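You operate a simulated robot arm through the tools that you are given. There is no shell and no other tool.

You are at the controls of a simulated robot arm. One attempt, no reset.

Task
Set up the left shock absorber: collar at 2 mm, gold knob at 3, gauge at 6 bar.
Fine: loosen the red ring for the collar and tighten it after; the blue hose end goes back on its rest, the valve stays uncapped; leave the other side alone.
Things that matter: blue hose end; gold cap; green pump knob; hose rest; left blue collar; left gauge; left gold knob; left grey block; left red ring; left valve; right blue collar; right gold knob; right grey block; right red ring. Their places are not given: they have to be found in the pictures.

Only the result counts: the job must be done as asked and must still hold three seconds after the hand-in. Knocking over, shifting, dropping, spilling or breaking anything else fails it.

Robot
A 7-joint arm with a two-finger parallel gripper, fixed in place. Base frame: the origin is on the floor under the middle of its stand, x ahead of it, y to its left, z up. Lengths are in mm, angles in rad, forces in N, time in s.
With the tool pointing down near the work surface it reaches from about 520 to 960 mm from the base axis. Its first joint turns from -2.897 to 2.897 rad. Payload 3.91 kg.
The tool frame sits at the grasp point between the pads (the TCP): z along the fingers, y along the line on which they close. The tips reach 30 mm beyond it. The gripper opens to 110 mm. The fingers are 20 mm wide and 10 mm thick; the gripper's body (48 by 112 mm) begins 55 mm behind the TCP.
Orientation is told as [roll, pitch, yaw] about the base's x, y, z axes, in that order, counted from this pose: with the fingers straight down and closing along the base's y, the tool's x points along the base's -x, its y along +y and its z along -z.

Tools
- The arm moves only by the tool move_arm. Its argument "motion" is a list of rows, each a list of 7 numbers: the shift along the base's x, y, z in mm, then the turn, a rotation vector about the base's x, y, z in rad, then the closure, from 0 (fully open) to 1 (shut). In form: [[tx, ty, tz, rx, ry, rz, grip], ...]. A call has 1 to 20 rows; each row is the pose to reach, as a shift and turn from the pose commanded when the call began. Rows are played at 5 a second. More than 50 mm and 0.15 rad between two rows, or a gripper value outside its range, and nothing of the call is played. A pose out of reach is approached as far as the arm can. The call stops where the force on the tool passes 40 N (or 10 N more than at its start, if that is more) or the arm is blocked; 0.2 s more then pass. Each finger travels about 72 mm/s and halts on what it meets, pressing with about 41 N; the grip force reading is that of the motor and also rises with nothing between the fingers. The clock runs only during rows and for 0.2 s after the last one: add rows that repeat a pose to give the fingers time. It gives the time, the measured TCP pose, the force on the tool (base axes), the opening and the grip force at its end, in the units of the frame above (readings bear some noise), with the torque about the TCP (base axes, N m) and any sound that the robot's microphone picked up.
- Cameras (640 x 400 px; columns grow to the right, rows downward): "scene" is fixed at [382.3, -503.4, 1540.3]; the picture's right is [0.92, -0.40, 0.00], its down [-0.18, -0.41, -0.90] and it looks along [0.36, 0.82, -0.44] (base axes); focal length 364 px, centre (320, 200). "wrist" rides on the gripper at [72, 17, -103] in the tool frame; the picture's right is [-0.23, 0.97, 0.00], its down [-0.76, -0.18, -0.62] and it looks along [-0.61, -0.14, 0.78] (tool axes); focal length 222 px, centre (320, 200).
- grab_frame(camera): a new picture of that camera. The clock stands still meanwhile.
- raise_lower(by): slides the trunk up (or, below 0, down) by that many mm; the arm rides with it, the base frame stays. It gives what a move gives, with no picture.
- pixel_to_xyz(camera, pixels): for up to 12 pixels [column, row] of the newest picture of that camera ("zoom" is the newest enlarged one), the place [x, y, z] in the base frame of the surface seen there, good to about 3 mm, but the place of the scene camera against the robot may be out by one fixed shift of up to 25 mm in any direction. The clock stands still meanwhile.
- close_up(camera, box): a new picture of the part [left, top, right, bottom] of that camera's present view, enlarged. The clock stands still meanwhile.
- hand_in(): hands the job in; it is judged then, once.

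Unless the task says otherwise, let go and move clear before handing in.

The tools are called as name(argument=value, ...) on one line, values as JSON. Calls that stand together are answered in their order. move_arm: Moves the arm, as the interface text tells. Its arguments: {"type":"object","properties":{"motion":{"type":"array"}},"required":["motion"]} The other tools are called the same way: raise_lower (by) moves the trunk up or down; grab_frame (camera) takes a picture; pixel_to_xyz (camera, pixels) gives the place of the surface under pixels of a picture; close_up (camera, box) takes an enlarged picture of a part of a camera's view; hand_in () hands the job in.

At the start:

```text
t: 0.0
tool_pos: [469.5, 133.7, 1304.6]
orientation: [-0.001, 0.001, 0.001]
contact_force: [-1.0, -0.2, 0.0]
torque: [0.01, -0.03, 0.04]
width: 110.0
gripper_force: 0.1
trunk travel left (down, up): [-625.0, 57.0]
```

scene: 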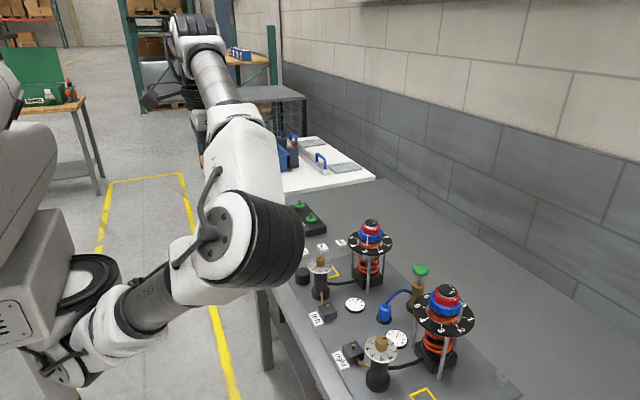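
wrist: 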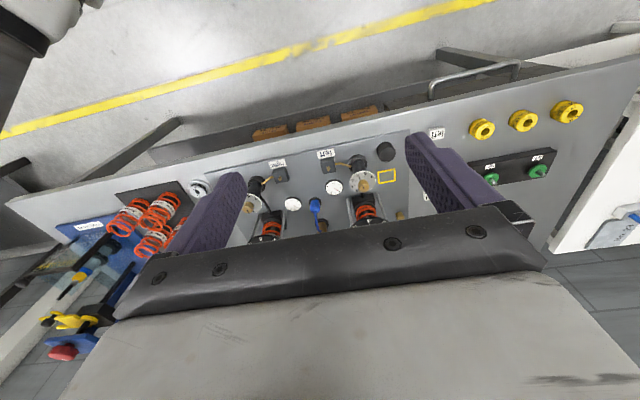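

The scene picture shows two shock absorbers (around px 370,240 and 443,310), with the left one at the further side. I'll zoom in on the work area with both cameras before I move.

close_up(camera="scene", box=[280, 190, 400, 330])

close_up(camera="scene", box=[320, 250, 500, 400])

close_up(camera="wrist", box=[230, 120, 430, 245])

```text
2.86 times, centred on (340, 260) of scene
```

zoom: 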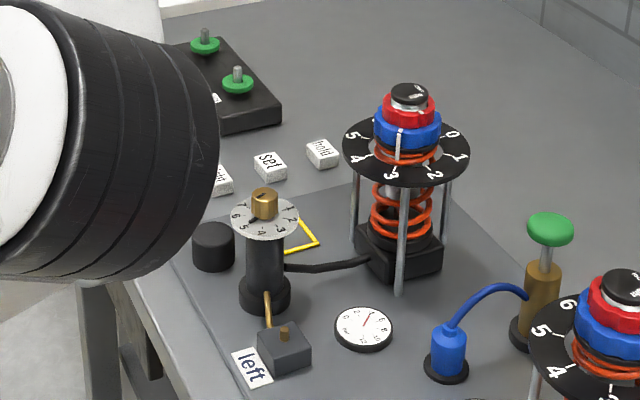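

```text
2.67 times, centred on (410, 325) of scene
```

zoom: 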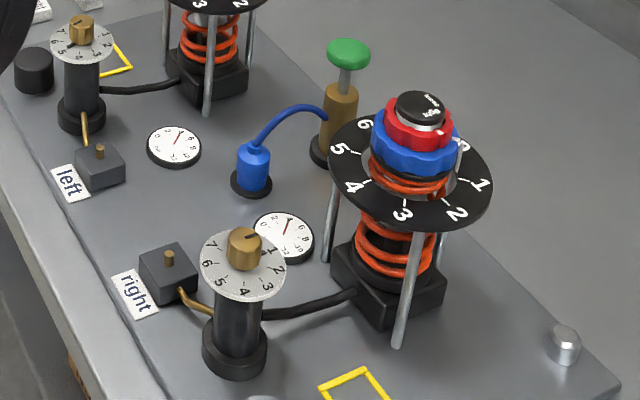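

```text
3.20 times, centred on (330, 182) of wrist
```

zoom: 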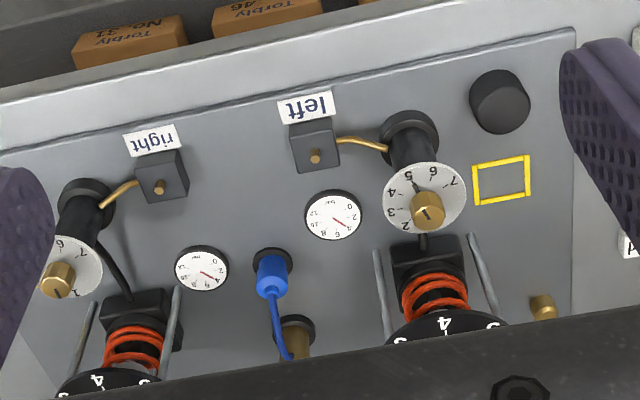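

The close-ups show the left dial (1–7), the pressure gauges, the blue hose end in its rest and a small gold part at zoom (543,305). I'll measure these in the wrist zoom.

pixel_to_xyz(camera="zoom", pixels=[[428, 207], [315, 157], [312, 135], [333, 215], [272, 270], [272, 255], [543, 303], [500, 95], [430, 260], [300, 340], [160, 188], [500, 180]])

pixel_to_xyz(camera="scene", pixels=[[371, 225], [371, 232], [371, 240], [420, 269], [384, 312], [319, 260], [326, 307], [355, 305], [446, 292], [446, 302], [498, 377], [303, 275]])

```text
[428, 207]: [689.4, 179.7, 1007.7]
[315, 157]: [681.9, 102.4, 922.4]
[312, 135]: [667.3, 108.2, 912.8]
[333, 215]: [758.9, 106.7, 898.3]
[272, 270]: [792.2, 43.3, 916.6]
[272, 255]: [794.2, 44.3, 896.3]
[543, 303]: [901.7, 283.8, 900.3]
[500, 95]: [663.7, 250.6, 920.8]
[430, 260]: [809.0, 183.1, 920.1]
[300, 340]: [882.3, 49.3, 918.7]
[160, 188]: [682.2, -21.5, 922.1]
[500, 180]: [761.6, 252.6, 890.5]
```

```text
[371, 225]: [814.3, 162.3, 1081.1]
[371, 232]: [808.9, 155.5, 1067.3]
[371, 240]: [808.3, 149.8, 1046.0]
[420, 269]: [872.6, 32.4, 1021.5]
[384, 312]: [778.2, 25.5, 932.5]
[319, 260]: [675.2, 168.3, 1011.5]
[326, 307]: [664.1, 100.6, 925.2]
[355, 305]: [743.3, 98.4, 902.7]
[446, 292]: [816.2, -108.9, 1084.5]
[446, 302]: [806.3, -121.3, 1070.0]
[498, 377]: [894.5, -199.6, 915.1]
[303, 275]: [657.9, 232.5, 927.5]
```

The table is at about z 890, the dial knob top at about z 1008, and the left shock top at about (820,165,1090). I'll lower the trunk a little and see how the readings respond.

raise_lower(by=-100)

```text
t: 1.3
tool_pos: [470.2, 132.0, 1205.6]
orientation: [-0.001, 0.001, 0.0]
contact_force: [-0.5, -0.2, -0.6]
torque: [-0.02, 0.01, -0.01]
width: 109.8
gripper_force: 0.1
trunk travel left (down, up): [-525.0, 157.0]
```

The trunk came down cleanly to z 1205. Next I'll move the arm forward and slightly up so the wrist camera can look into the left assembly.

move_arm(motion=[[30, 10, 10, 0, 0, 0, 0], [65, 20, 20, 0, 0, 0, 0], [100, 30, 30, 0, 0, 0, 0], [135, 40, 40, 0, 0, 0, 0], [170, 50, 45, 0, 0, 0, 0], [170, 50, 45, 0, 0, 0, 0]])

grab_frame(camera="wrist")

grab_frame(camera="scene")

```text
t: 2.7
tool_pos: [632.5, 179.7, 1192.1]
orientation: [0.004, -0.002, 0.0]
contact_force: [0.2, 0.0, 0.0]
torque: [0.01, 0.0, 0.01]
width: 110.1
gripper_force: 0.3
out of reach, approached as far as the arm can: row 1, 2, 3, 4, 5, 6
trunk travel left (down, up): [-525.0, 157.0]
```

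```text
taken
```

wrist: 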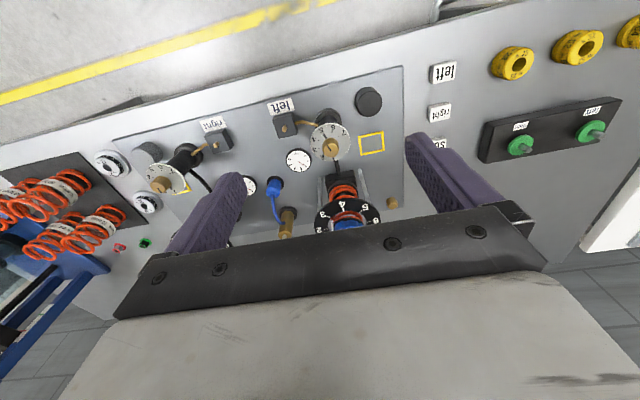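

```text
taken
```

scene: 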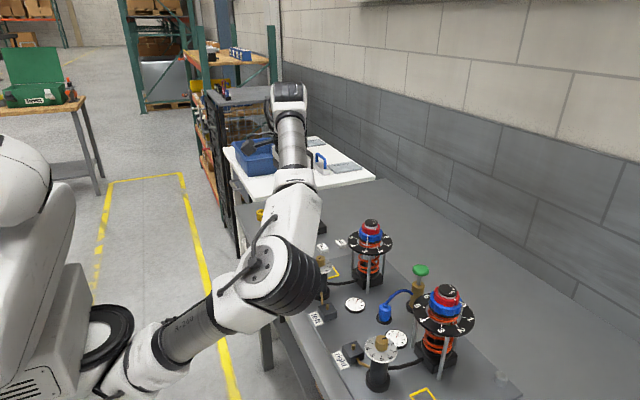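

The move stopped short at z 1192 because the upper rows were out of reach, which means the shoulder sits low. I'll locate the elbow and wrist in the scene at (270,265), (300,200), (290,130) and (285,95), so I can judge how to use the trunk and keep the arm clear.

pixel_to_xyz(camera="scene", pixels=[[265, 262], [300, 300], [300, 200], [290, 140], [287, 95], [200, 320], [100, 320], [40, 200], [270, 305], [150, 345], [60, 380], [245, 300]])

close_up(camera="wrist", box=[230, 80, 430, 245])

```text
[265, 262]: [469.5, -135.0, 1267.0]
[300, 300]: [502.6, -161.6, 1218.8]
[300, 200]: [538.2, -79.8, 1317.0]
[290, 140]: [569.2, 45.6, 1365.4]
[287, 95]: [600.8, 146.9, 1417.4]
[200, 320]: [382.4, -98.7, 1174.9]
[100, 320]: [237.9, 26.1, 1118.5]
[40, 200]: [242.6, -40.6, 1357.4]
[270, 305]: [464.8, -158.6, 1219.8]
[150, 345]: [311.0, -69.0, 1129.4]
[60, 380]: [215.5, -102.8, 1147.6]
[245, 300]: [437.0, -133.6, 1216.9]
```

```text
2.42 times, centred on (330, 162) of wrist
```

zoom: 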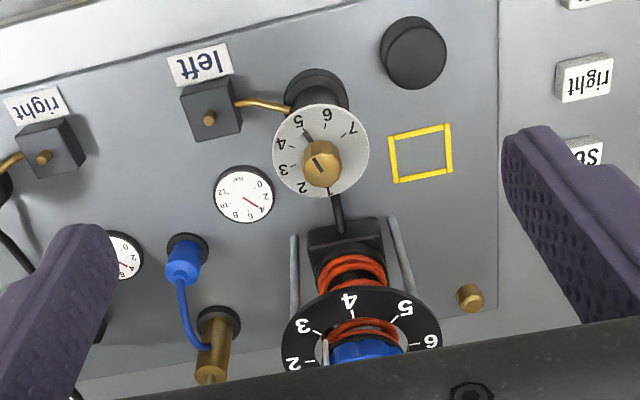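

The elbow sits at about (470,-140,1230), off to the -y side. I'll raise the trunk to gain reach and then move over the shock for a top view.

raise_lower(by=100)

move_arm(motion=[[20, 5, -20, 0, 0, 0, 0], [45, 8, -40, 0, 0, 0, 0], [70, 10, -60, 0, 0, 0, 0], [90, 10, -80, 0, 0, 0, 0], [100, 10, -80, 0, 0, 0, 0], [100, 10, -80, 0, 0, 0, 0]])

grab_frame(camera="wrist")

grab_frame(camera="scene")

```text
t: 4.1
tool_pos: [632.4, 178.1, 1290.9]
orientation: [0.006, -0.001, 0.001]
contact_force: [0.4, 0.0, -0.1]
torque: [0.04, 0.0, 0.02]
width: 110.1
gripper_force: 0.0
trunk travel left (down, up): [-625.0, 57.0]
```

```text
t: 5.5
tool_pos: [730.6, 191.8, 1210.0]
orientation: [0.002, -0.002, 0.0]
contact_force: [-0.6, 0.5, 0.3]
torque: [0.01, -0.02, -0.04]
width: 109.9
gripper_force: 0.1
trunk travel left (down, up): [-625.0, 57.0]
```

```text
taken
```

wrist: 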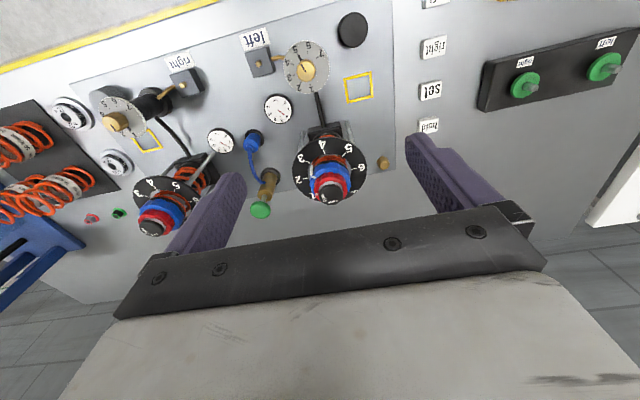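

```text
taken
```

scene: 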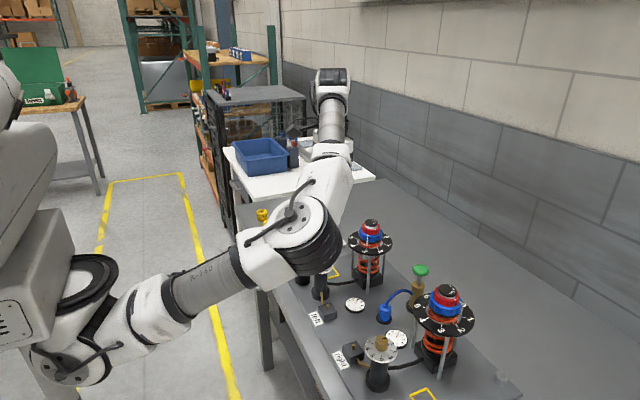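

A clear view between the fingers now shows the left shock top at about (328,180). I'll zoom in and measure it.

close_up(camera="wrist", box=[280, 120, 400, 210])

close_up(camera="wrist", box=[220, 10, 400, 130])

pixel_to_xyz(camera="wrist", pixels=[[331, 188], [330, 176], [320, 182], [303, 170], [355, 160], [330, 203], [384, 163], [262, 208], [270, 180], [253, 140], [308, 68], [262, 58]])

```text
4.44 times, centred on (340, 165) of wrist
```

zoom: 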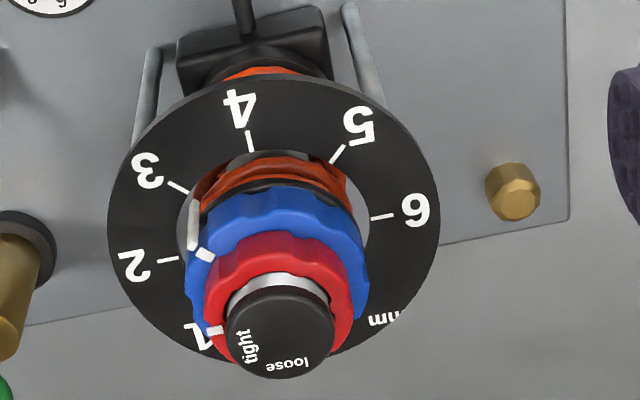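

```text
3.33 times, centred on (310, 70) of wrist
```

zoom: 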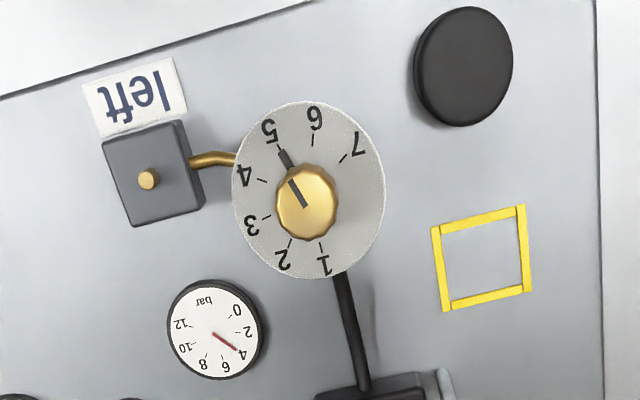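

```text
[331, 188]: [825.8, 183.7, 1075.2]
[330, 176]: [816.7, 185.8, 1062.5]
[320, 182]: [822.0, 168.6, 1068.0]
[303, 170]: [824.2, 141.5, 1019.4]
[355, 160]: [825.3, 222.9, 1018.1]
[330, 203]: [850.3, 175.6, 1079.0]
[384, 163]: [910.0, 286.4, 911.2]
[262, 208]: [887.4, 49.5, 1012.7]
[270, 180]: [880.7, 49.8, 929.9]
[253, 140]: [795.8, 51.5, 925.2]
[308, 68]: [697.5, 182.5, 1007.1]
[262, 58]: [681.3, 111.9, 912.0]
```

The left collar's white mark is near 2.3. The red ring mark is at "tight", with "loose" counter-clockwise from it. The knob points at 5 and the gauge reads about 4. I'll re-zoom on the shock and sample the plate edge, the cap top and the marks.

close_up(camera="wrist", box=[286, 134, 376, 208])

pixel_to_xyz(camera="zoom", pixels=[[130, 200], [510, 200], [320, 40], [300, 60], [200, 380], [470, 340], [130, 300], [500, 280], [190, 90], [450, 90]])

```text
5.41 times, centred on (331, 171) of wrist
```

zoom: 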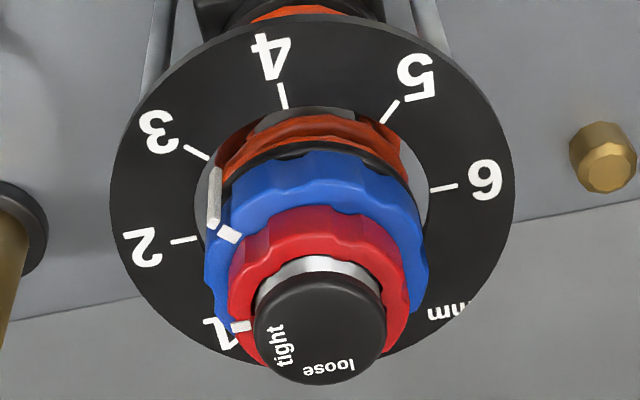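

```text
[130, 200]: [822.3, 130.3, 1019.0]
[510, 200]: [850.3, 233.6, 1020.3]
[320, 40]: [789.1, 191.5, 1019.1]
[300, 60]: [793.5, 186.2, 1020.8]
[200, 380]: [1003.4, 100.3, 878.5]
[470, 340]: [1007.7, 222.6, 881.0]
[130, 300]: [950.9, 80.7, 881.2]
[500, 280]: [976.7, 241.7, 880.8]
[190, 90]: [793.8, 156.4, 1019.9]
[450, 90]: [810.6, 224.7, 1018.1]
```

Plate z is about 1019. Next I'll sample the scale ticks, the collar and red-ring marks, and the cap top.

pixel_to_xyz(camera="zoom", pixels=[[183, 240], [196, 152], [284, 97], [388, 112], [445, 188], [229, 235], [214, 200], [242, 326], [321, 325], [320, 375], [262, 330], [380, 330]])

pixel_to_xyz(camera="zoom", pixels=[[320, 290], [284, 340], [330, 366], [300, 165], [300, 190], [300, 220], [300, 240], [410, 280], [425, 260], [400, 300], [220, 270], [240, 300]])

```text
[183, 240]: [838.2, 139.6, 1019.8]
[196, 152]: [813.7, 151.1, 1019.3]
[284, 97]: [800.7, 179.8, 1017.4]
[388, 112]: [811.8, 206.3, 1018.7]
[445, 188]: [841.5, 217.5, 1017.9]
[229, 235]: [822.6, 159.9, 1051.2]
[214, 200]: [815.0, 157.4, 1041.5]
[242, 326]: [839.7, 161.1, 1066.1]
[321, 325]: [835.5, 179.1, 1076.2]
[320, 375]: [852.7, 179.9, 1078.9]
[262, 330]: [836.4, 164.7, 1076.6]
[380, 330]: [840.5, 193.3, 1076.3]
```

```text
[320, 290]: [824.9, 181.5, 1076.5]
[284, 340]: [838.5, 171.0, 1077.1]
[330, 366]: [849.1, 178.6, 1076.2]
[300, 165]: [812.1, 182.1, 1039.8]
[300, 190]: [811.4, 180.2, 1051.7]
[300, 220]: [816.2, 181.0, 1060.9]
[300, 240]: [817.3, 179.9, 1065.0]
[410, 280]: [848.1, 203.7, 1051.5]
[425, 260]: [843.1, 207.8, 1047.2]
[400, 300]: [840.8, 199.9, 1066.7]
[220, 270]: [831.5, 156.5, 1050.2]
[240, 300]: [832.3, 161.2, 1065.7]
```

The shock axis comes out at about (839.5,179), with tick 2 at azimuth -91°, tick 3 at -135° and tick 4 at 180°. The collar mark sits at about -135° (3 mm), so it needs +45°. The red mark is at -90° (tight) and "loose" is at 0°, so it needs +90°. I'll go above the axis and test the yaw range there.

move_arm(motion=[[30, -4, -15, 0, 0, 0, 0], [60, -8, -30, 0, 0, 0, 0], [90, -11, -45, 0, 0, 0, 0], [109, -13, -60, 0, 0, 0, 0], [109, -13, -60, 0, 0, 0, 0]])

move_arm(motion=[[0, 0, 0, 0, 0, -0.14, 0], [0, 0, 0, 0, 0, -0.28, 0], [0, 0, 0, 0, 0, -0.42, 0], [0, 0, 0, 0, 0, -0.56, 0], [0, 0, 0, 0, 0, -0.7, 0], [0, 0, 0, 0, 0, -0.785, 0], [0, 0, 0, 0, 0, -0.785, 0]])

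grab_frame(camera="wrist")

grab_frame(camera="scene")

```text
t: 6.7
tool_pos: [840.4, 175.8, 1151.1]
orientation: [0.005, -0.001, 0.001]
contact_force: [0.4, 0.8, 0.1]
torque: [0.02, -0.02, 0.0]
width: 109.9
gripper_force: 0.0
trunk travel left (down, up): [-625.0, 57.0]
```

```text
t: 8.3
tool_pos: [839.6, 176.3, 1151.9]
orientation: [0.002, -0.002, -0.788]
contact_force: [-1.0, -0.5, 0.3]
torque: [-0.01, -0.03, 0.01]
width: 109.8
gripper_force: 0.0
trunk travel left (down, up): [-625.0, 57.0]
```

```text
taken
```

wrist: 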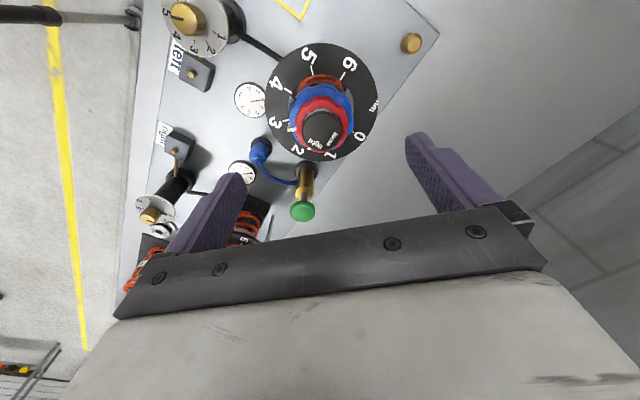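

```text
taken
```

scene: 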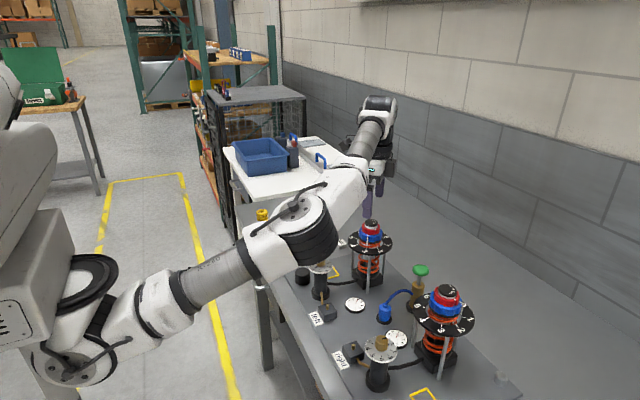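

Yaw -0.785 is reachable. From this nearer view, with the shock at about (322,110), I'll zoom in again to refine the axis and read the marks.

close_up(camera="wrist", box=[250, 30, 394, 170])

pixel_to_xyz(camera="zoom", pixels=[[320, 260], [320, 230], [275, 260], [370, 260], [320, 310], [300, 140], [240, 200], [400, 200], [230, 285], [265, 300], [198, 243], [415, 250]])

```text
2.86 times, centred on (322, 100) of wrist
```

zoom: 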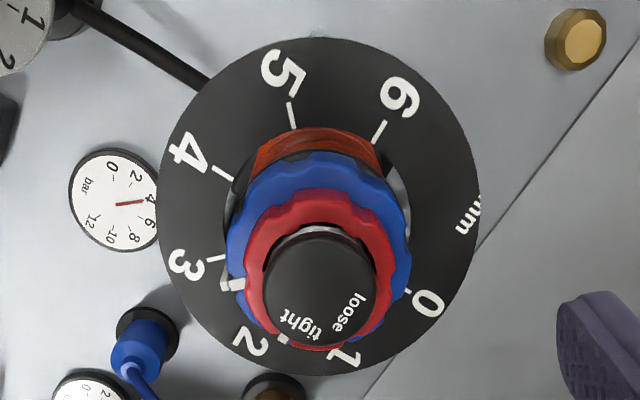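

```text
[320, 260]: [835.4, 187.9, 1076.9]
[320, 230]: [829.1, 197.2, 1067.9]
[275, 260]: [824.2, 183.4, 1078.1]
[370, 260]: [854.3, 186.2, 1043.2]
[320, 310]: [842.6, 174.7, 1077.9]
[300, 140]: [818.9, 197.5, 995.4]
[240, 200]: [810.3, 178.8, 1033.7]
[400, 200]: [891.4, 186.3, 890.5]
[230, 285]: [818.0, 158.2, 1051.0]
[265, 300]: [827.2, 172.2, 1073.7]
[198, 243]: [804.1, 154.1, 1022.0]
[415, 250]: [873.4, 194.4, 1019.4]
```

The collar pointer is right beside tick 3. I'll sample the ticks and cap rim from this viewpoint for a second estimate of the axis.

pixel_to_xyz(camera="zoom", pixels=[[292, 115], [380, 131], [222, 172], [214, 259], [318, 235], [318, 310], [270, 270], [362, 285], [283, 339], [235, 284], [224, 284], [300, 330]])

```text
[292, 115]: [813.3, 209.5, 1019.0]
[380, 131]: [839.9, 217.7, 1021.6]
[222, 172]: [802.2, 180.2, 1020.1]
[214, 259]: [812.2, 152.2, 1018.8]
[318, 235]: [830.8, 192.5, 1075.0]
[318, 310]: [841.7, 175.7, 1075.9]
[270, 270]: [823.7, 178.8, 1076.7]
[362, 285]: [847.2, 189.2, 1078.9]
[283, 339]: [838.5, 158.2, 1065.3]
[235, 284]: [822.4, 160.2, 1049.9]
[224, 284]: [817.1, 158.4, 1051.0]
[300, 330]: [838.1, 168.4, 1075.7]
```

Both estimates agree on the axis at about (840,179.5). The red ring spans z 1052–1066 and the blue collar top is at 1051. I'll correct y by +3.5, lower the tips to z 1054 and close on the red ring.

move_arm(motion=[[0, 3.5, -20, 0, 0, 0, 0], [0, 3.5, -40, 0, 0, 0, 0], [0, 3.5, -55, 0, 0, 0, 0], [0, 3.5, -67, 0, 0, 0, 0], [0, 3.5, -67, 0, 0, 0, 0]])

close_up(camera="wrist", box=[180, 0, 500, 220])

grab_frame(camera="scene")

```text
t: 9.5
tool_pos: [838.9, 178.3, 1083.5]
orientation: [0.003, -0.002, -0.784]
contact_force: [-0.6, 0.1, -0.5]
torque: [0.01, 0.01, -0.01]
width: 109.9
gripper_force: 0.0
trunk travel left (down, up): [-625.0, 57.0]
```

```text
1.82 times, centred on (340, 110) of wrist
```

zoom: 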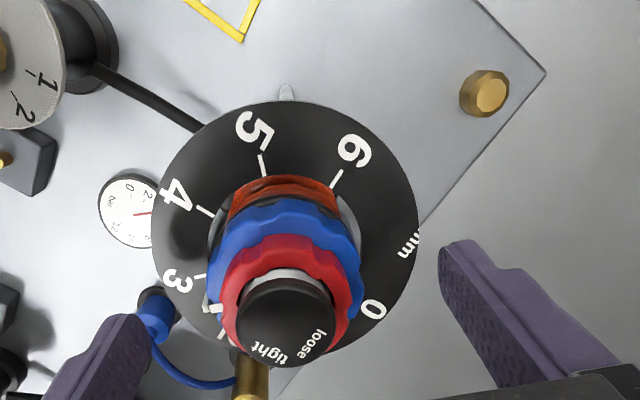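

```text
taken
```

scene: 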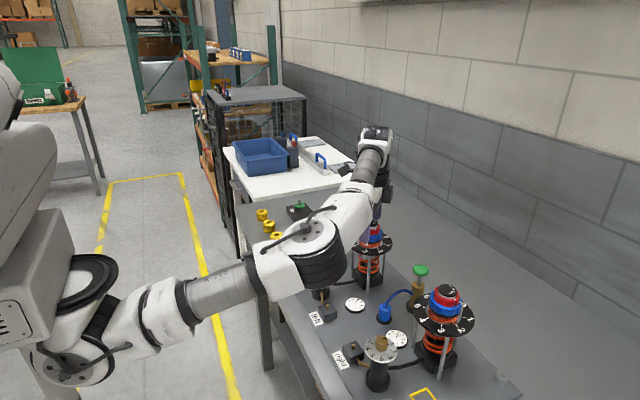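

The fingers are either side of the red ring at TCP (839,178,1083.5). Closing the gripper now.

move_arm(motion=[[0.5, 1, 0, 0, 0, 0, 0.3], [0.5, 1, 0, 0, 0, 0, 0.5], [0.5, 1, 0, 0, 0, 0, 1], [0.5, 1, 0, 0, 0, 0, 1], [0.5, 1, 0, 0, 0, 0, 1], [0.5, 1, 0, 0, 0, 0, 1]])

close_up(camera="wrist", box=[180, 0, 500, 220])

close_up(camera="scene", box=[320, 180, 440, 290])

```text
t: 10.9
tool_pos: [840.6, 179.9, 1085.0]
orientation: [0.002, -0.001, -0.786]
contact_force: [-4.8, -3.2, -1.0]
torque: [-0.47, 0.44, 0.01]
width: 45.9
gripper_force: 45.0
trunk travel left (down, up): [-625.0, 57.0]
```

```text
1.82 times, centred on (340, 110) of wrist
```

zoom: 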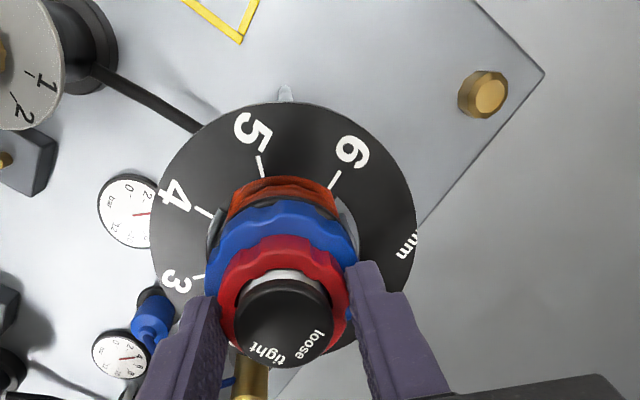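

```text
3.64 times, centred on (380, 235) of scene
```

zoom: 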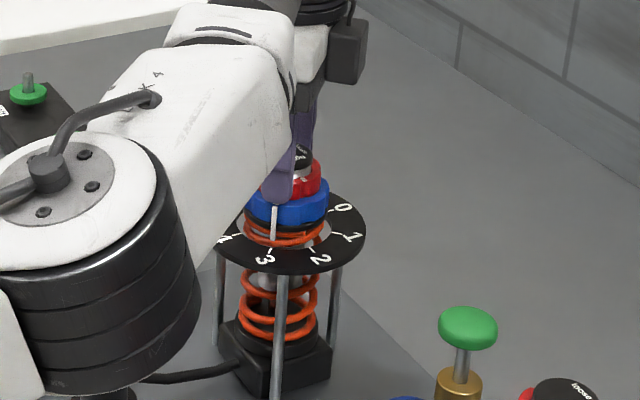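

The grip is firm with a width of 45.9 and little side force. I'll turn +45° first and check that the red ring follows.

move_arm(motion=[[-0.5, -0.4, 0, 0, 0, 0.1, 1], [-0.5, -0.4, 0, 0, 0, 0.2, 1], [-0.5, -0.4, 0, 0, 0, 0.3, 1], [-0.5, -0.4, 0, 0, 0, 0.4, 1], [-0.5, -0.4, 0, 0, 0, 0.5, 1], [-0.5, -0.4, 0, 0, 0, 0.6, 1], [-0.5, -0.4, 0, 0, 0, 0.7, 1], [-0.5, -0.4, 0, 0, 0, 0.785, 1], [-0.5, -0.4, 0, 0, 0, 0.785, 1]])

close_up(camera="wrist", box=[180, 0, 500, 220])

close_up(camera="scene", box=[320, 180, 440, 290])

```text
t: 12.9
tool_pos: [840.5, 181.0, 1084.8]
orientation: [0.004, 0.001, 0.0]
contact_force: [-12.7, -6.0, -10.1]
torque: [-0.52, -0.18, -0.02]
width: 45.9
gripper_force: 45.2
trunk travel left (down, up): [-625.0, 57.0]
```

```text
1.82 times, centred on (340, 110) of wrist
```

zoom: 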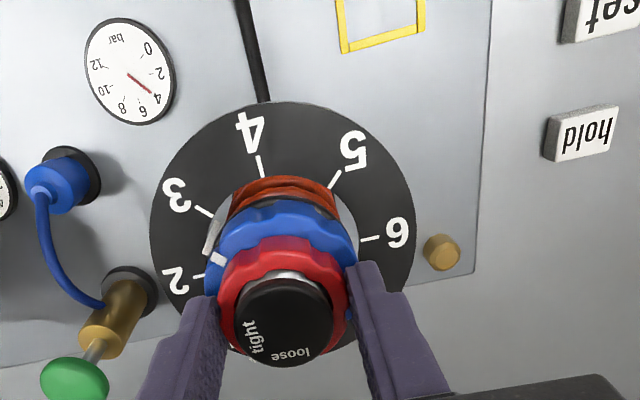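

```text
3.64 times, centred on (380, 235) of scene
```

zoom: 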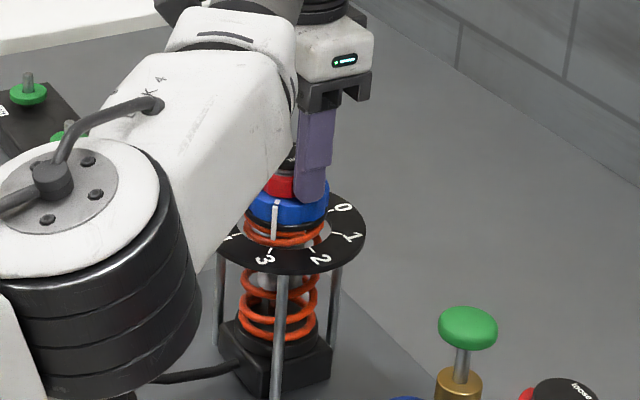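

The ring follows freely with no reaction torque, and the collar has stayed at 3. I'll continue the second 45° with a small relief shift.

move_arm(motion=[[-0.7, -0.5, -0.5, 0, 0, 0.1, 1], [-0.7, -0.5, -0.5, 0, 0, 0.2, 1], [-0.7, -0.5, -0.5, 0, 0, 0.3, 1], [-0.7, -0.5, -0.5, 0, 0, 0.4, 1], [-0.7, -0.5, -0.5, 0, 0, 0.5, 1], [-0.7, -0.5, -0.5, 0, 0, 0.6, 1], [-0.7, -0.5, -0.5, 0, 0, 0.7, 1], [-0.7, -0.5, -0.5, 0, 0, 0.785, 1], [-0.7, -0.5, -0.5, 0, 0, 0.785, 1]])

close_up(camera="wrist", box=[180, 0, 500, 220])

close_up(camera="scene", box=[320, 180, 440, 290])

```text
t: 14.7
tool_pos: [835.6, 175.6, 1082.7]
orientation: [0.012, -0.02, 0.751]
contact_force: [3.4, 12.7, 1.0]
torque: [0.59, -0.88, -0.6]
width: 45.9
gripper_force: 45.0
out of reach, approached as far as the arm can: row 8, 9
trunk travel left (down, up): [-625.0, 57.0]
stopped in row 9: the force on the tool passed its limit at 42 N (the readings are from after the stop); the commanded pose is now the measured one
```

```text
1.82 times, centred on (340, 110) of wrist
```

zoom: 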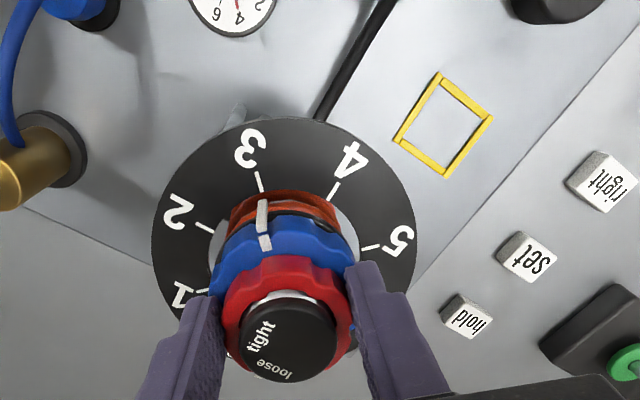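

```text
3.64 times, centred on (380, 235) of scene
```

zoom: 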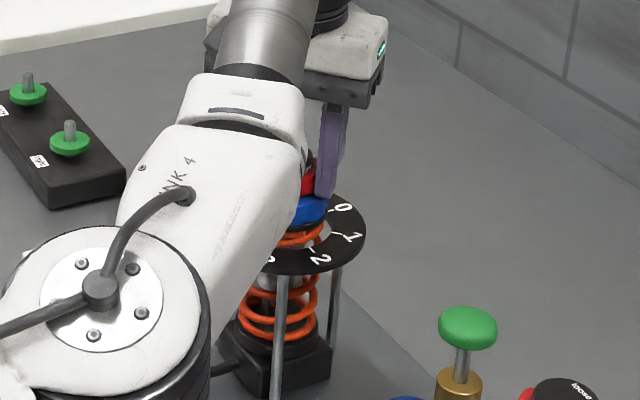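

Yaw tops out at about +0.75, and the tool got pushed sideways by about 4 mm there. I'll open, lift clear and look at the red mark.

move_arm(motion=[[0, 0, 0, 0, 0, 0, 0.4], [0, 0, 0, 0, 0, 0, 0.2], [0, 0, 0, 0, 0, 0, 0], [0, 0, 0, 0, 0, 0, 0], [0, 0, 20, 0, 0, 0, 0], [0, 0, 45, 0, 0, 0, 0], [0, 0, 65, 0, 0, -0.1, 0], [0, 0, 65, 0, 0, -0.2, 0], [0, 0, 65, 0, 0, -0.3, 0], [0, 0, 65, 0, 0, -0.3, 0]])

close_up(camera="wrist", box=[240, 40, 400, 170])

close_up(camera="scene", box=[320, 180, 440, 290])

```text
t: 16.9
tool_pos: [835.8, 172.6, 1146.5]
orientation: [0.013, -0.018, 0.445]
contact_force: [0.3, -0.2, -0.6]
torque: [0.05, 0.0, 0.0]
width: 110.0
gripper_force: 0.1
out of reach, approached as far as the arm can: row 5, 6
trunk travel left (down, up): [-625.0, 57.0]
```

```text
3.08 times, centred on (320, 105) of wrist
```

zoom: 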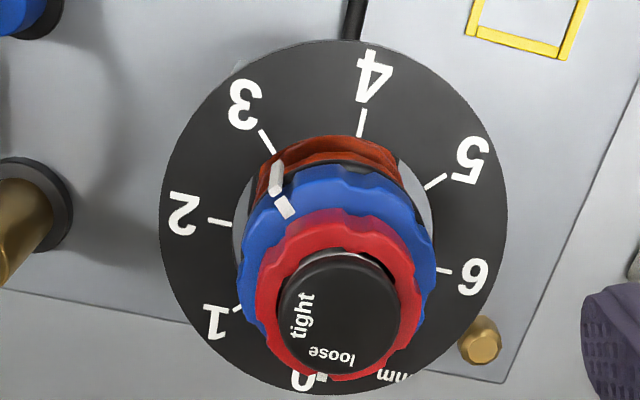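

```text
3.64 times, centred on (380, 235) of scene
```

zoom: 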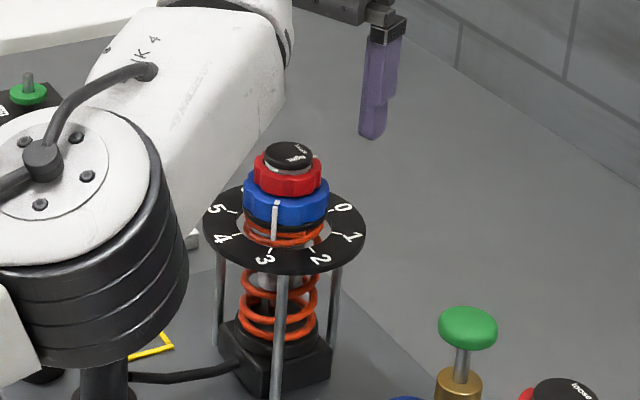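

The red mark now sits at "loose" (zoom 322,376) and the collar is still at 3. I'll straighten the tilt, go to yaw -0.1 above the axis and prepare to grip the blue collar clear of its pointer.

move_arm(motion=[[1, 1.5, 0, -0.003, 0.003, -0.11, 0], [2, 3, 0, -0.006, 0.006, -0.22, 0], [3, 5, 0, -0.01, 0.009, -0.33, 0], [4, 7, 0, -0.013, 0.012, -0.44, 0], [4.2, 7, 0, -0.016, 0.0156, -0.545, 0], [4.2, 7, 0, -0.016, 0.0156, -0.545, 0]])

close_up(camera="wrist", box=[240, 40, 400, 170])

```text
t: 18.3
tool_pos: [840.2, 180.1, 1147.3]
orientation: [0.0, 0.001, -0.1]
contact_force: [0.3, 0.9, 1.1]
torque: [0.0, -0.01, 0.0]
width: 110.2
gripper_force: 0.0
trunk travel left (down, up): [-625.0, 57.0]
```

```text
3.08 times, centred on (320, 105) of wrist
```

zoom: 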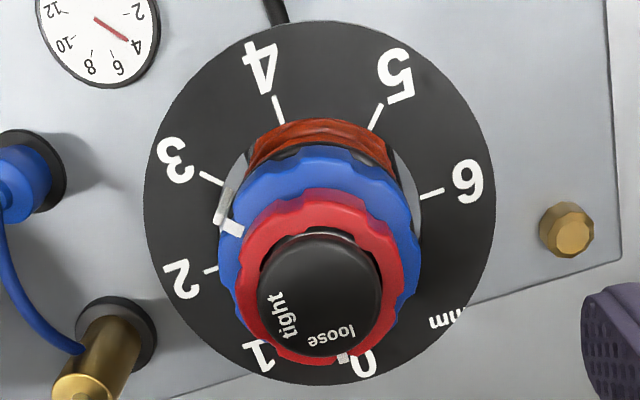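

Orientation is straight at yaw -0.1 and the TCP is over the axis. Before descending I'll sample the blue and red surfaces in this zoom.

pixel_to_xyz(camera="zoom", pixels=[[330, 180], [330, 160], [320, 215], [320, 200], [231, 228], [224, 205], [343, 357], [320, 280], [405, 270], [235, 260], [278, 110], [431, 193]])

```text
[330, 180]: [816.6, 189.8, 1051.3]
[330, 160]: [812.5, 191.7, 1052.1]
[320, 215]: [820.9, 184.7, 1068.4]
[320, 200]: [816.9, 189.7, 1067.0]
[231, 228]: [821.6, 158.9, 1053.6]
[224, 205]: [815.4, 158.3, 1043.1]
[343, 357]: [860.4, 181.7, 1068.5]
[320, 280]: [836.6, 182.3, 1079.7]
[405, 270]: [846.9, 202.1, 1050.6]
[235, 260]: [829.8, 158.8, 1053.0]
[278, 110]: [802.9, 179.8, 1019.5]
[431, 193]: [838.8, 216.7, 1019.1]
```

Surfaces are unchanged, with blue spanning about 1038–1051. I'll descend until the tips are at z 1040 and close on the blue collar.

move_arm(motion=[[0, 0, -25, 0, 0, 0, 0], [0, -0.3, -50, 0, 0, 0, 0], [0, -0.3, -65, 0, 0, 0, 0], [0, -0.3, -77, 0, 0, 0, 0], [0, -0.3, -77, 0, 0, 0, 0.3], [0, -0.3, -77, 0, 0, 0, 0.45], [0, -0.3, -77, 0, 0, 0, 1], [0, -0.3, -77, 0, 0, 0, 1], [0, -0.3, -77, 0, 0, 0, 1], [0, -0.3, -77, 0, 0, 0, 1]])

close_up(camera="wrist", box=[180, 0, 500, 220])

close_up(camera="scene", box=[320, 180, 440, 290])

```text
t: 20.5
tool_pos: [841.1, 179.8, 1070.9]
orientation: [-0.001, -0.001, -0.098]
contact_force: [-0.3, 0.1, -0.6]
torque: [0.1, -0.02, 0.0]
width: 58.9
gripper_force: 44.6
trunk travel left (down, up): [-625.0, 57.0]
```

```text
1.82 times, centred on (340, 110) of wrist
```

zoom: 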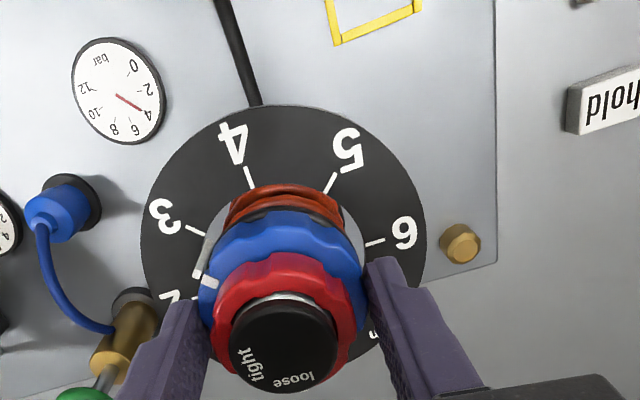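

```text
3.64 times, centred on (380, 235) of scene
```

zoom: 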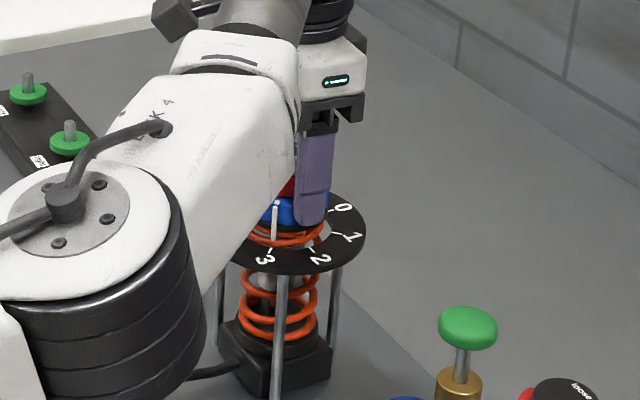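

The grip is centred with a width of 58.9, side forces near zero and the pointer clear of the finger. Turning +45°.

move_arm(motion=[[0, 0, 0, 0, 0, 0.1, 1], [0, 0, 0, 0, 0, 0.2, 1], [0, 0, 0, 0, 0, 0.3, 1], [0, 0, 0, 0, 0, 0.4, 1], [0, 0, 0, 0, 0, 0.5, 1], [0, 0, 0, 0, 0, 0.6, 1], [0, 0, 0, 0, 0, 0.7, 1], [0, 0, 0, 0, 0, 0.785, 1], [0, 0, 0, 0, 0, 0.785, 1], [0, 0, 0, 0, 0, 0.785, 1]])

close_up(camera="wrist", box=[180, 0, 500, 220])

close_up(camera="scene", box=[320, 180, 440, 290])

```text
t: 22.7
tool_pos: [840.2, 180.7, 1071.7]
orientation: [-0.002, -0.001, 0.688]
contact_force: [4.0, 7.5, 4.5]
torque: [0.58, -0.61, 0.01]
width: 59.1
gripper_force: 45.0
trunk travel left (down, up): [-625.0, 57.0]
```

```text
1.82 times, centred on (340, 110) of wrist
```

zoom: 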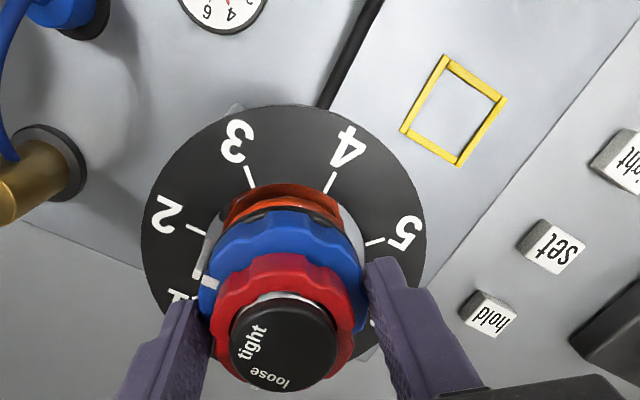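

```text
3.64 times, centred on (380, 235) of scene
```

zoom: 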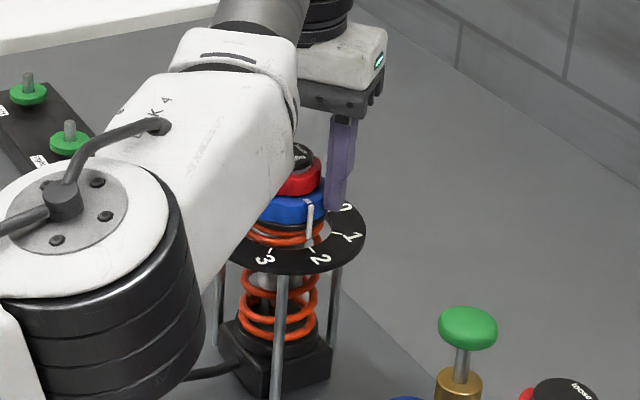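

The pointer now sits near 2 in both views. I'll open, lift and check the collar angle.

move_arm(motion=[[0, 0, 0, 0, 0, 0, 0.4], [0, 0, 0, 0, 0, 0, 0.2], [0, 0, 0, 0, 0, 0, 0], [0, 0, 0, 0, 0, 0, 0], [0, 0, 20, 0, 0, -0.03, 0], [0, 0, 45, 0, 0, -0.06, 0], [0, 0, 77, 0, 0, -0.15, 0], [0, 0, 77, 0, 0, -0.28, 0], [0, 0, 77, 0, 0, -0.42, 0], [0, 0, 77, 0, 0, -0.55, 0], [0, 0, 77, 0, 0, -0.68, 0], [0, 0, 77, 0, 0, -0.82, 0], [0, 0, 77, 0, 0, -0.96, 0], [0, 0, 77, 0, 0, -1.1, 0], [0, 0, 77, 0, 0, -1.1, 0]])

close_up(camera="wrist", box=[240, 40, 400, 170])

close_up(camera="scene", box=[320, 180, 440, 290])

```text
t: 25.9
tool_pos: [839.0, 180.4, 1147.5]
orientation: [-0.002, -0.001, -0.416]
contact_force: [0.5, 0.0, 0.4]
torque: [0.04, -0.01, 0.04]
width: 110.0
gripper_force: 0.1
trunk travel left (down, up): [-625.0, 57.0]
```

```text
3.08 times, centred on (320, 105) of wrist
```

zoom: 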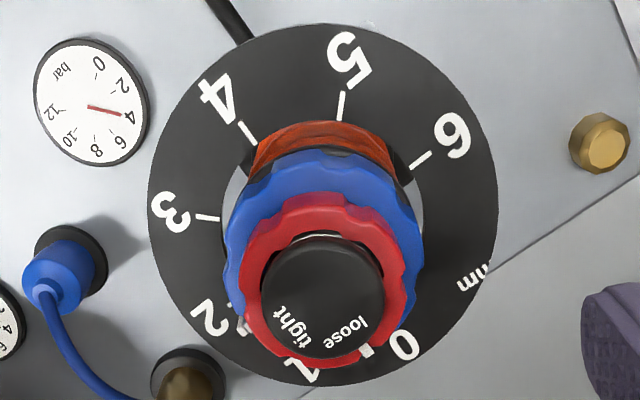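

```text
3.64 times, centred on (380, 235) of scene
```

zoom: 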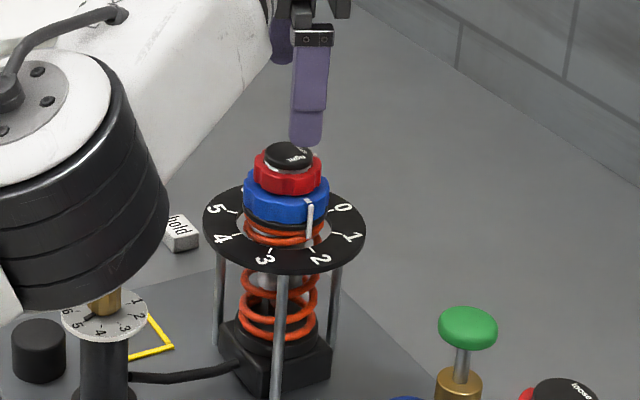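

The collar looks close to 2. I'll yaw back to about +0.45 for an unobstructed measurement of its mark.

move_arm(motion=[[0, 0, 0, 0, 0, 0.14, 0], [0, 0, 0, 0, 0, 0.28, 0], [0, 0, 0, 0, 0, 0.42, 0], [0, 0, 0, 0, 0, 0.56, 0], [0, 0, 0, 0, 0, 0.7, 0], [0, 0, 0, 0, 0, 0.84, 0], [0, 0, 0, 0, 0, 0.9, 0], [0, 0, 0, 0, 0, 0.9, 0]])

close_up(camera="wrist", box=[260, 50, 390, 170])

```text
t: 27.7
tool_pos: [839.5, 179.4, 1147.7]
orientation: [-0.001, 0.001, 0.488]
contact_force: [0.3, -0.7, 0.3]
torque: [0.0, -0.02, -0.02]
width: 110.0
gripper_force: 0.1
trunk travel left (down, up): [-625.0, 57.0]
```

```text
3.33 times, centred on (325, 110) of wrist
```

zoom: 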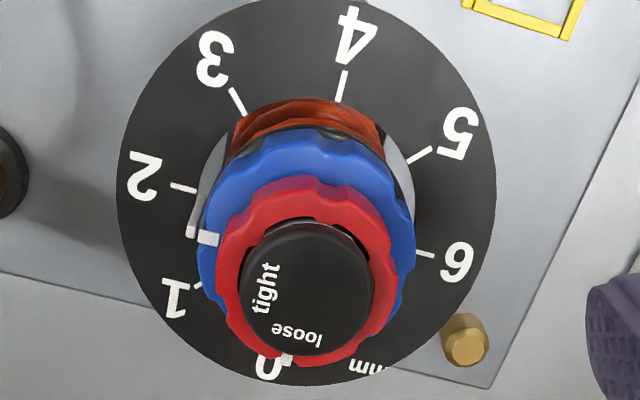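

pixel_to_xyz(camera="zoom", pixels=[[183, 188], [237, 101], [344, 85], [420, 155], [425, 254], [198, 287], [208, 239], [196, 236], [193, 225], [191, 215], [305, 270], [288, 362]])

```text
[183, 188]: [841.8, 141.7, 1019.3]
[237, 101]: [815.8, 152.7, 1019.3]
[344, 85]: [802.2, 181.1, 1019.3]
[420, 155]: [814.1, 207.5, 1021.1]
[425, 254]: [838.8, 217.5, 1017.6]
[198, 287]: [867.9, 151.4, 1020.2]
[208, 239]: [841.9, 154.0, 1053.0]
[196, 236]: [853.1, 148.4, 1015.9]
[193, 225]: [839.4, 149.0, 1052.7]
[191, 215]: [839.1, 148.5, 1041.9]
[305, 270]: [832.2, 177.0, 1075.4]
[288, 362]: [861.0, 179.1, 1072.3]
```

The pointer measures about -91° and the mark about -87°, so the collar is at 2.0 mm. The red mark is at 0° (loose). Next I'll grip the red ring at yaw +0.65 and turn it back -90°.

move_arm(motion=[[0.5, 0, -20, 0, 0, 0.08, 0], [0.5, 0, -42, 0, 0, 0.16, 0], [0.5, 0, -55, 0, 0, 0.16, 0], [0.5, 0, -62.7, 0, 0, 0.16, 0], [0.5, 0, -62.7, 0, 0, 0.16, 0.3], [0.5, 0, -62.7, 0, 0, 0.16, 0.5], [0.5, 0, -62.7, 0, 0, 0.16, 1], [0.5, 0, -62.7, 0, 0, 0.16, 1], [0.5, 0, -62.7, 0, 0, 0.16, 1], [0.5, 0, -62.7, 0, 0, 0.16, 1]])

close_up(camera="wrist", box=[180, 0, 500, 220])

```text
t: 29.9
tool_pos: [839.5, 180.6, 1084.4]
orientation: [-0.001, 0.001, 0.646]
contact_force: [-2.4, 2.0, -1.4]
torque: [0.12, 0.04, -0.01]
width: 45.3
gripper_force: 44.8
trunk travel left (down, up): [-625.0, 57.0]
```

```text
1.82 times, centred on (340, 110) of wrist
```

zoom: 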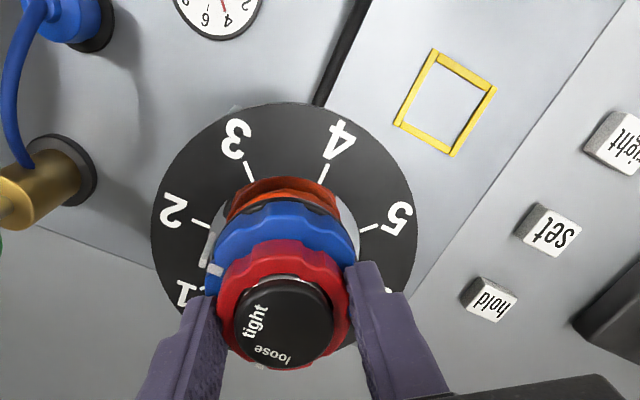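

The red ring is gripped at yaw 0.646 with a width of 45.3 and low forces. I'll turn it -0.8 rad first.

move_arm(motion=[[0, 0, 0, 0, 0, -0.1, 1], [0, 0, 0, 0, 0, -0.2, 1], [0, 0, 0, 0, 0, -0.3, 1], [0, 0, 0, 0, 0, -0.4, 1], [0, 0, 0, 0, 0, -0.5, 1], [0, 0, 0, 0, 0, -0.6, 1], [0, 0, 0, 0, 0, -0.7, 1], [0, 0, 0, 0, 0, -0.8, 1], [0, 0, 0, 0, 0, -0.8, 1]])

close_up(camera="wrist", box=[180, 0, 500, 220])

```text
t: 31.9
tool_pos: [839.1, 180.0, 1084.4]
orientation: [-0.002, 0.002, -0.153]
contact_force: [-14.5, 3.3, -8.8]
torque: [0.27, 0.16, 0.02]
width: 45.6
gripper_force: 44.8
trunk travel left (down, up): [-625.0, 57.0]
```

```text
1.82 times, centred on (340, 110) of wrist
```

zoom: 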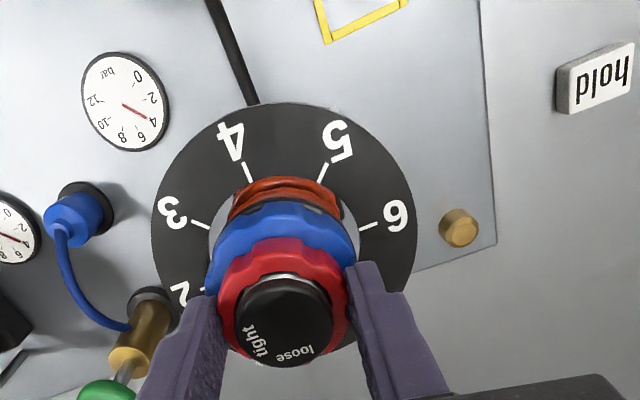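

Turning freely, with some -x side force. I'll finish the remaining 0.8 rad with a slight relief shift.

move_arm(motion=[[-0.8, 0, -0.3, 0, 0, -0.1, 1], [-0.8, 0, -0.3, 0, 0, -0.2, 1], [-0.8, 0, -0.3, 0, 0, -0.3, 1], [-0.8, 0, -0.3, 0, 0, -0.4, 1], [-0.8, 0, -0.3, 0, 0, -0.5, 1], [-0.8, 0, -0.3, 0, 0, -0.6, 1], [-0.8, 0, -0.3, 0, 0, -0.7, 1], [-0.8, 0, -0.3, 0, 0, -0.78, 1], [-0.8, 0, -0.3, 0, 0, -0.78, 1]])

close_up(camera="wrist", box=[180, 0, 500, 220])

```text
t: 33.9
tool_pos: [839.2, 180.8, 1084.9]
orientation: [-0.005, 0.001, -0.932]
contact_force: [-5.1, 5.7, -2.5]
torque: [-0.08, -0.31, 0.89]
width: 45.7
gripper_force: 45.1
trunk travel left (down, up): [-625.0, 57.0]
```

```text
1.82 times, centred on (340, 110) of wrist
```

zoom: 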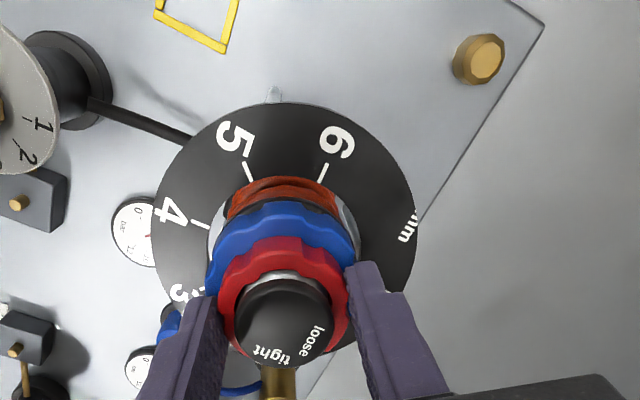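

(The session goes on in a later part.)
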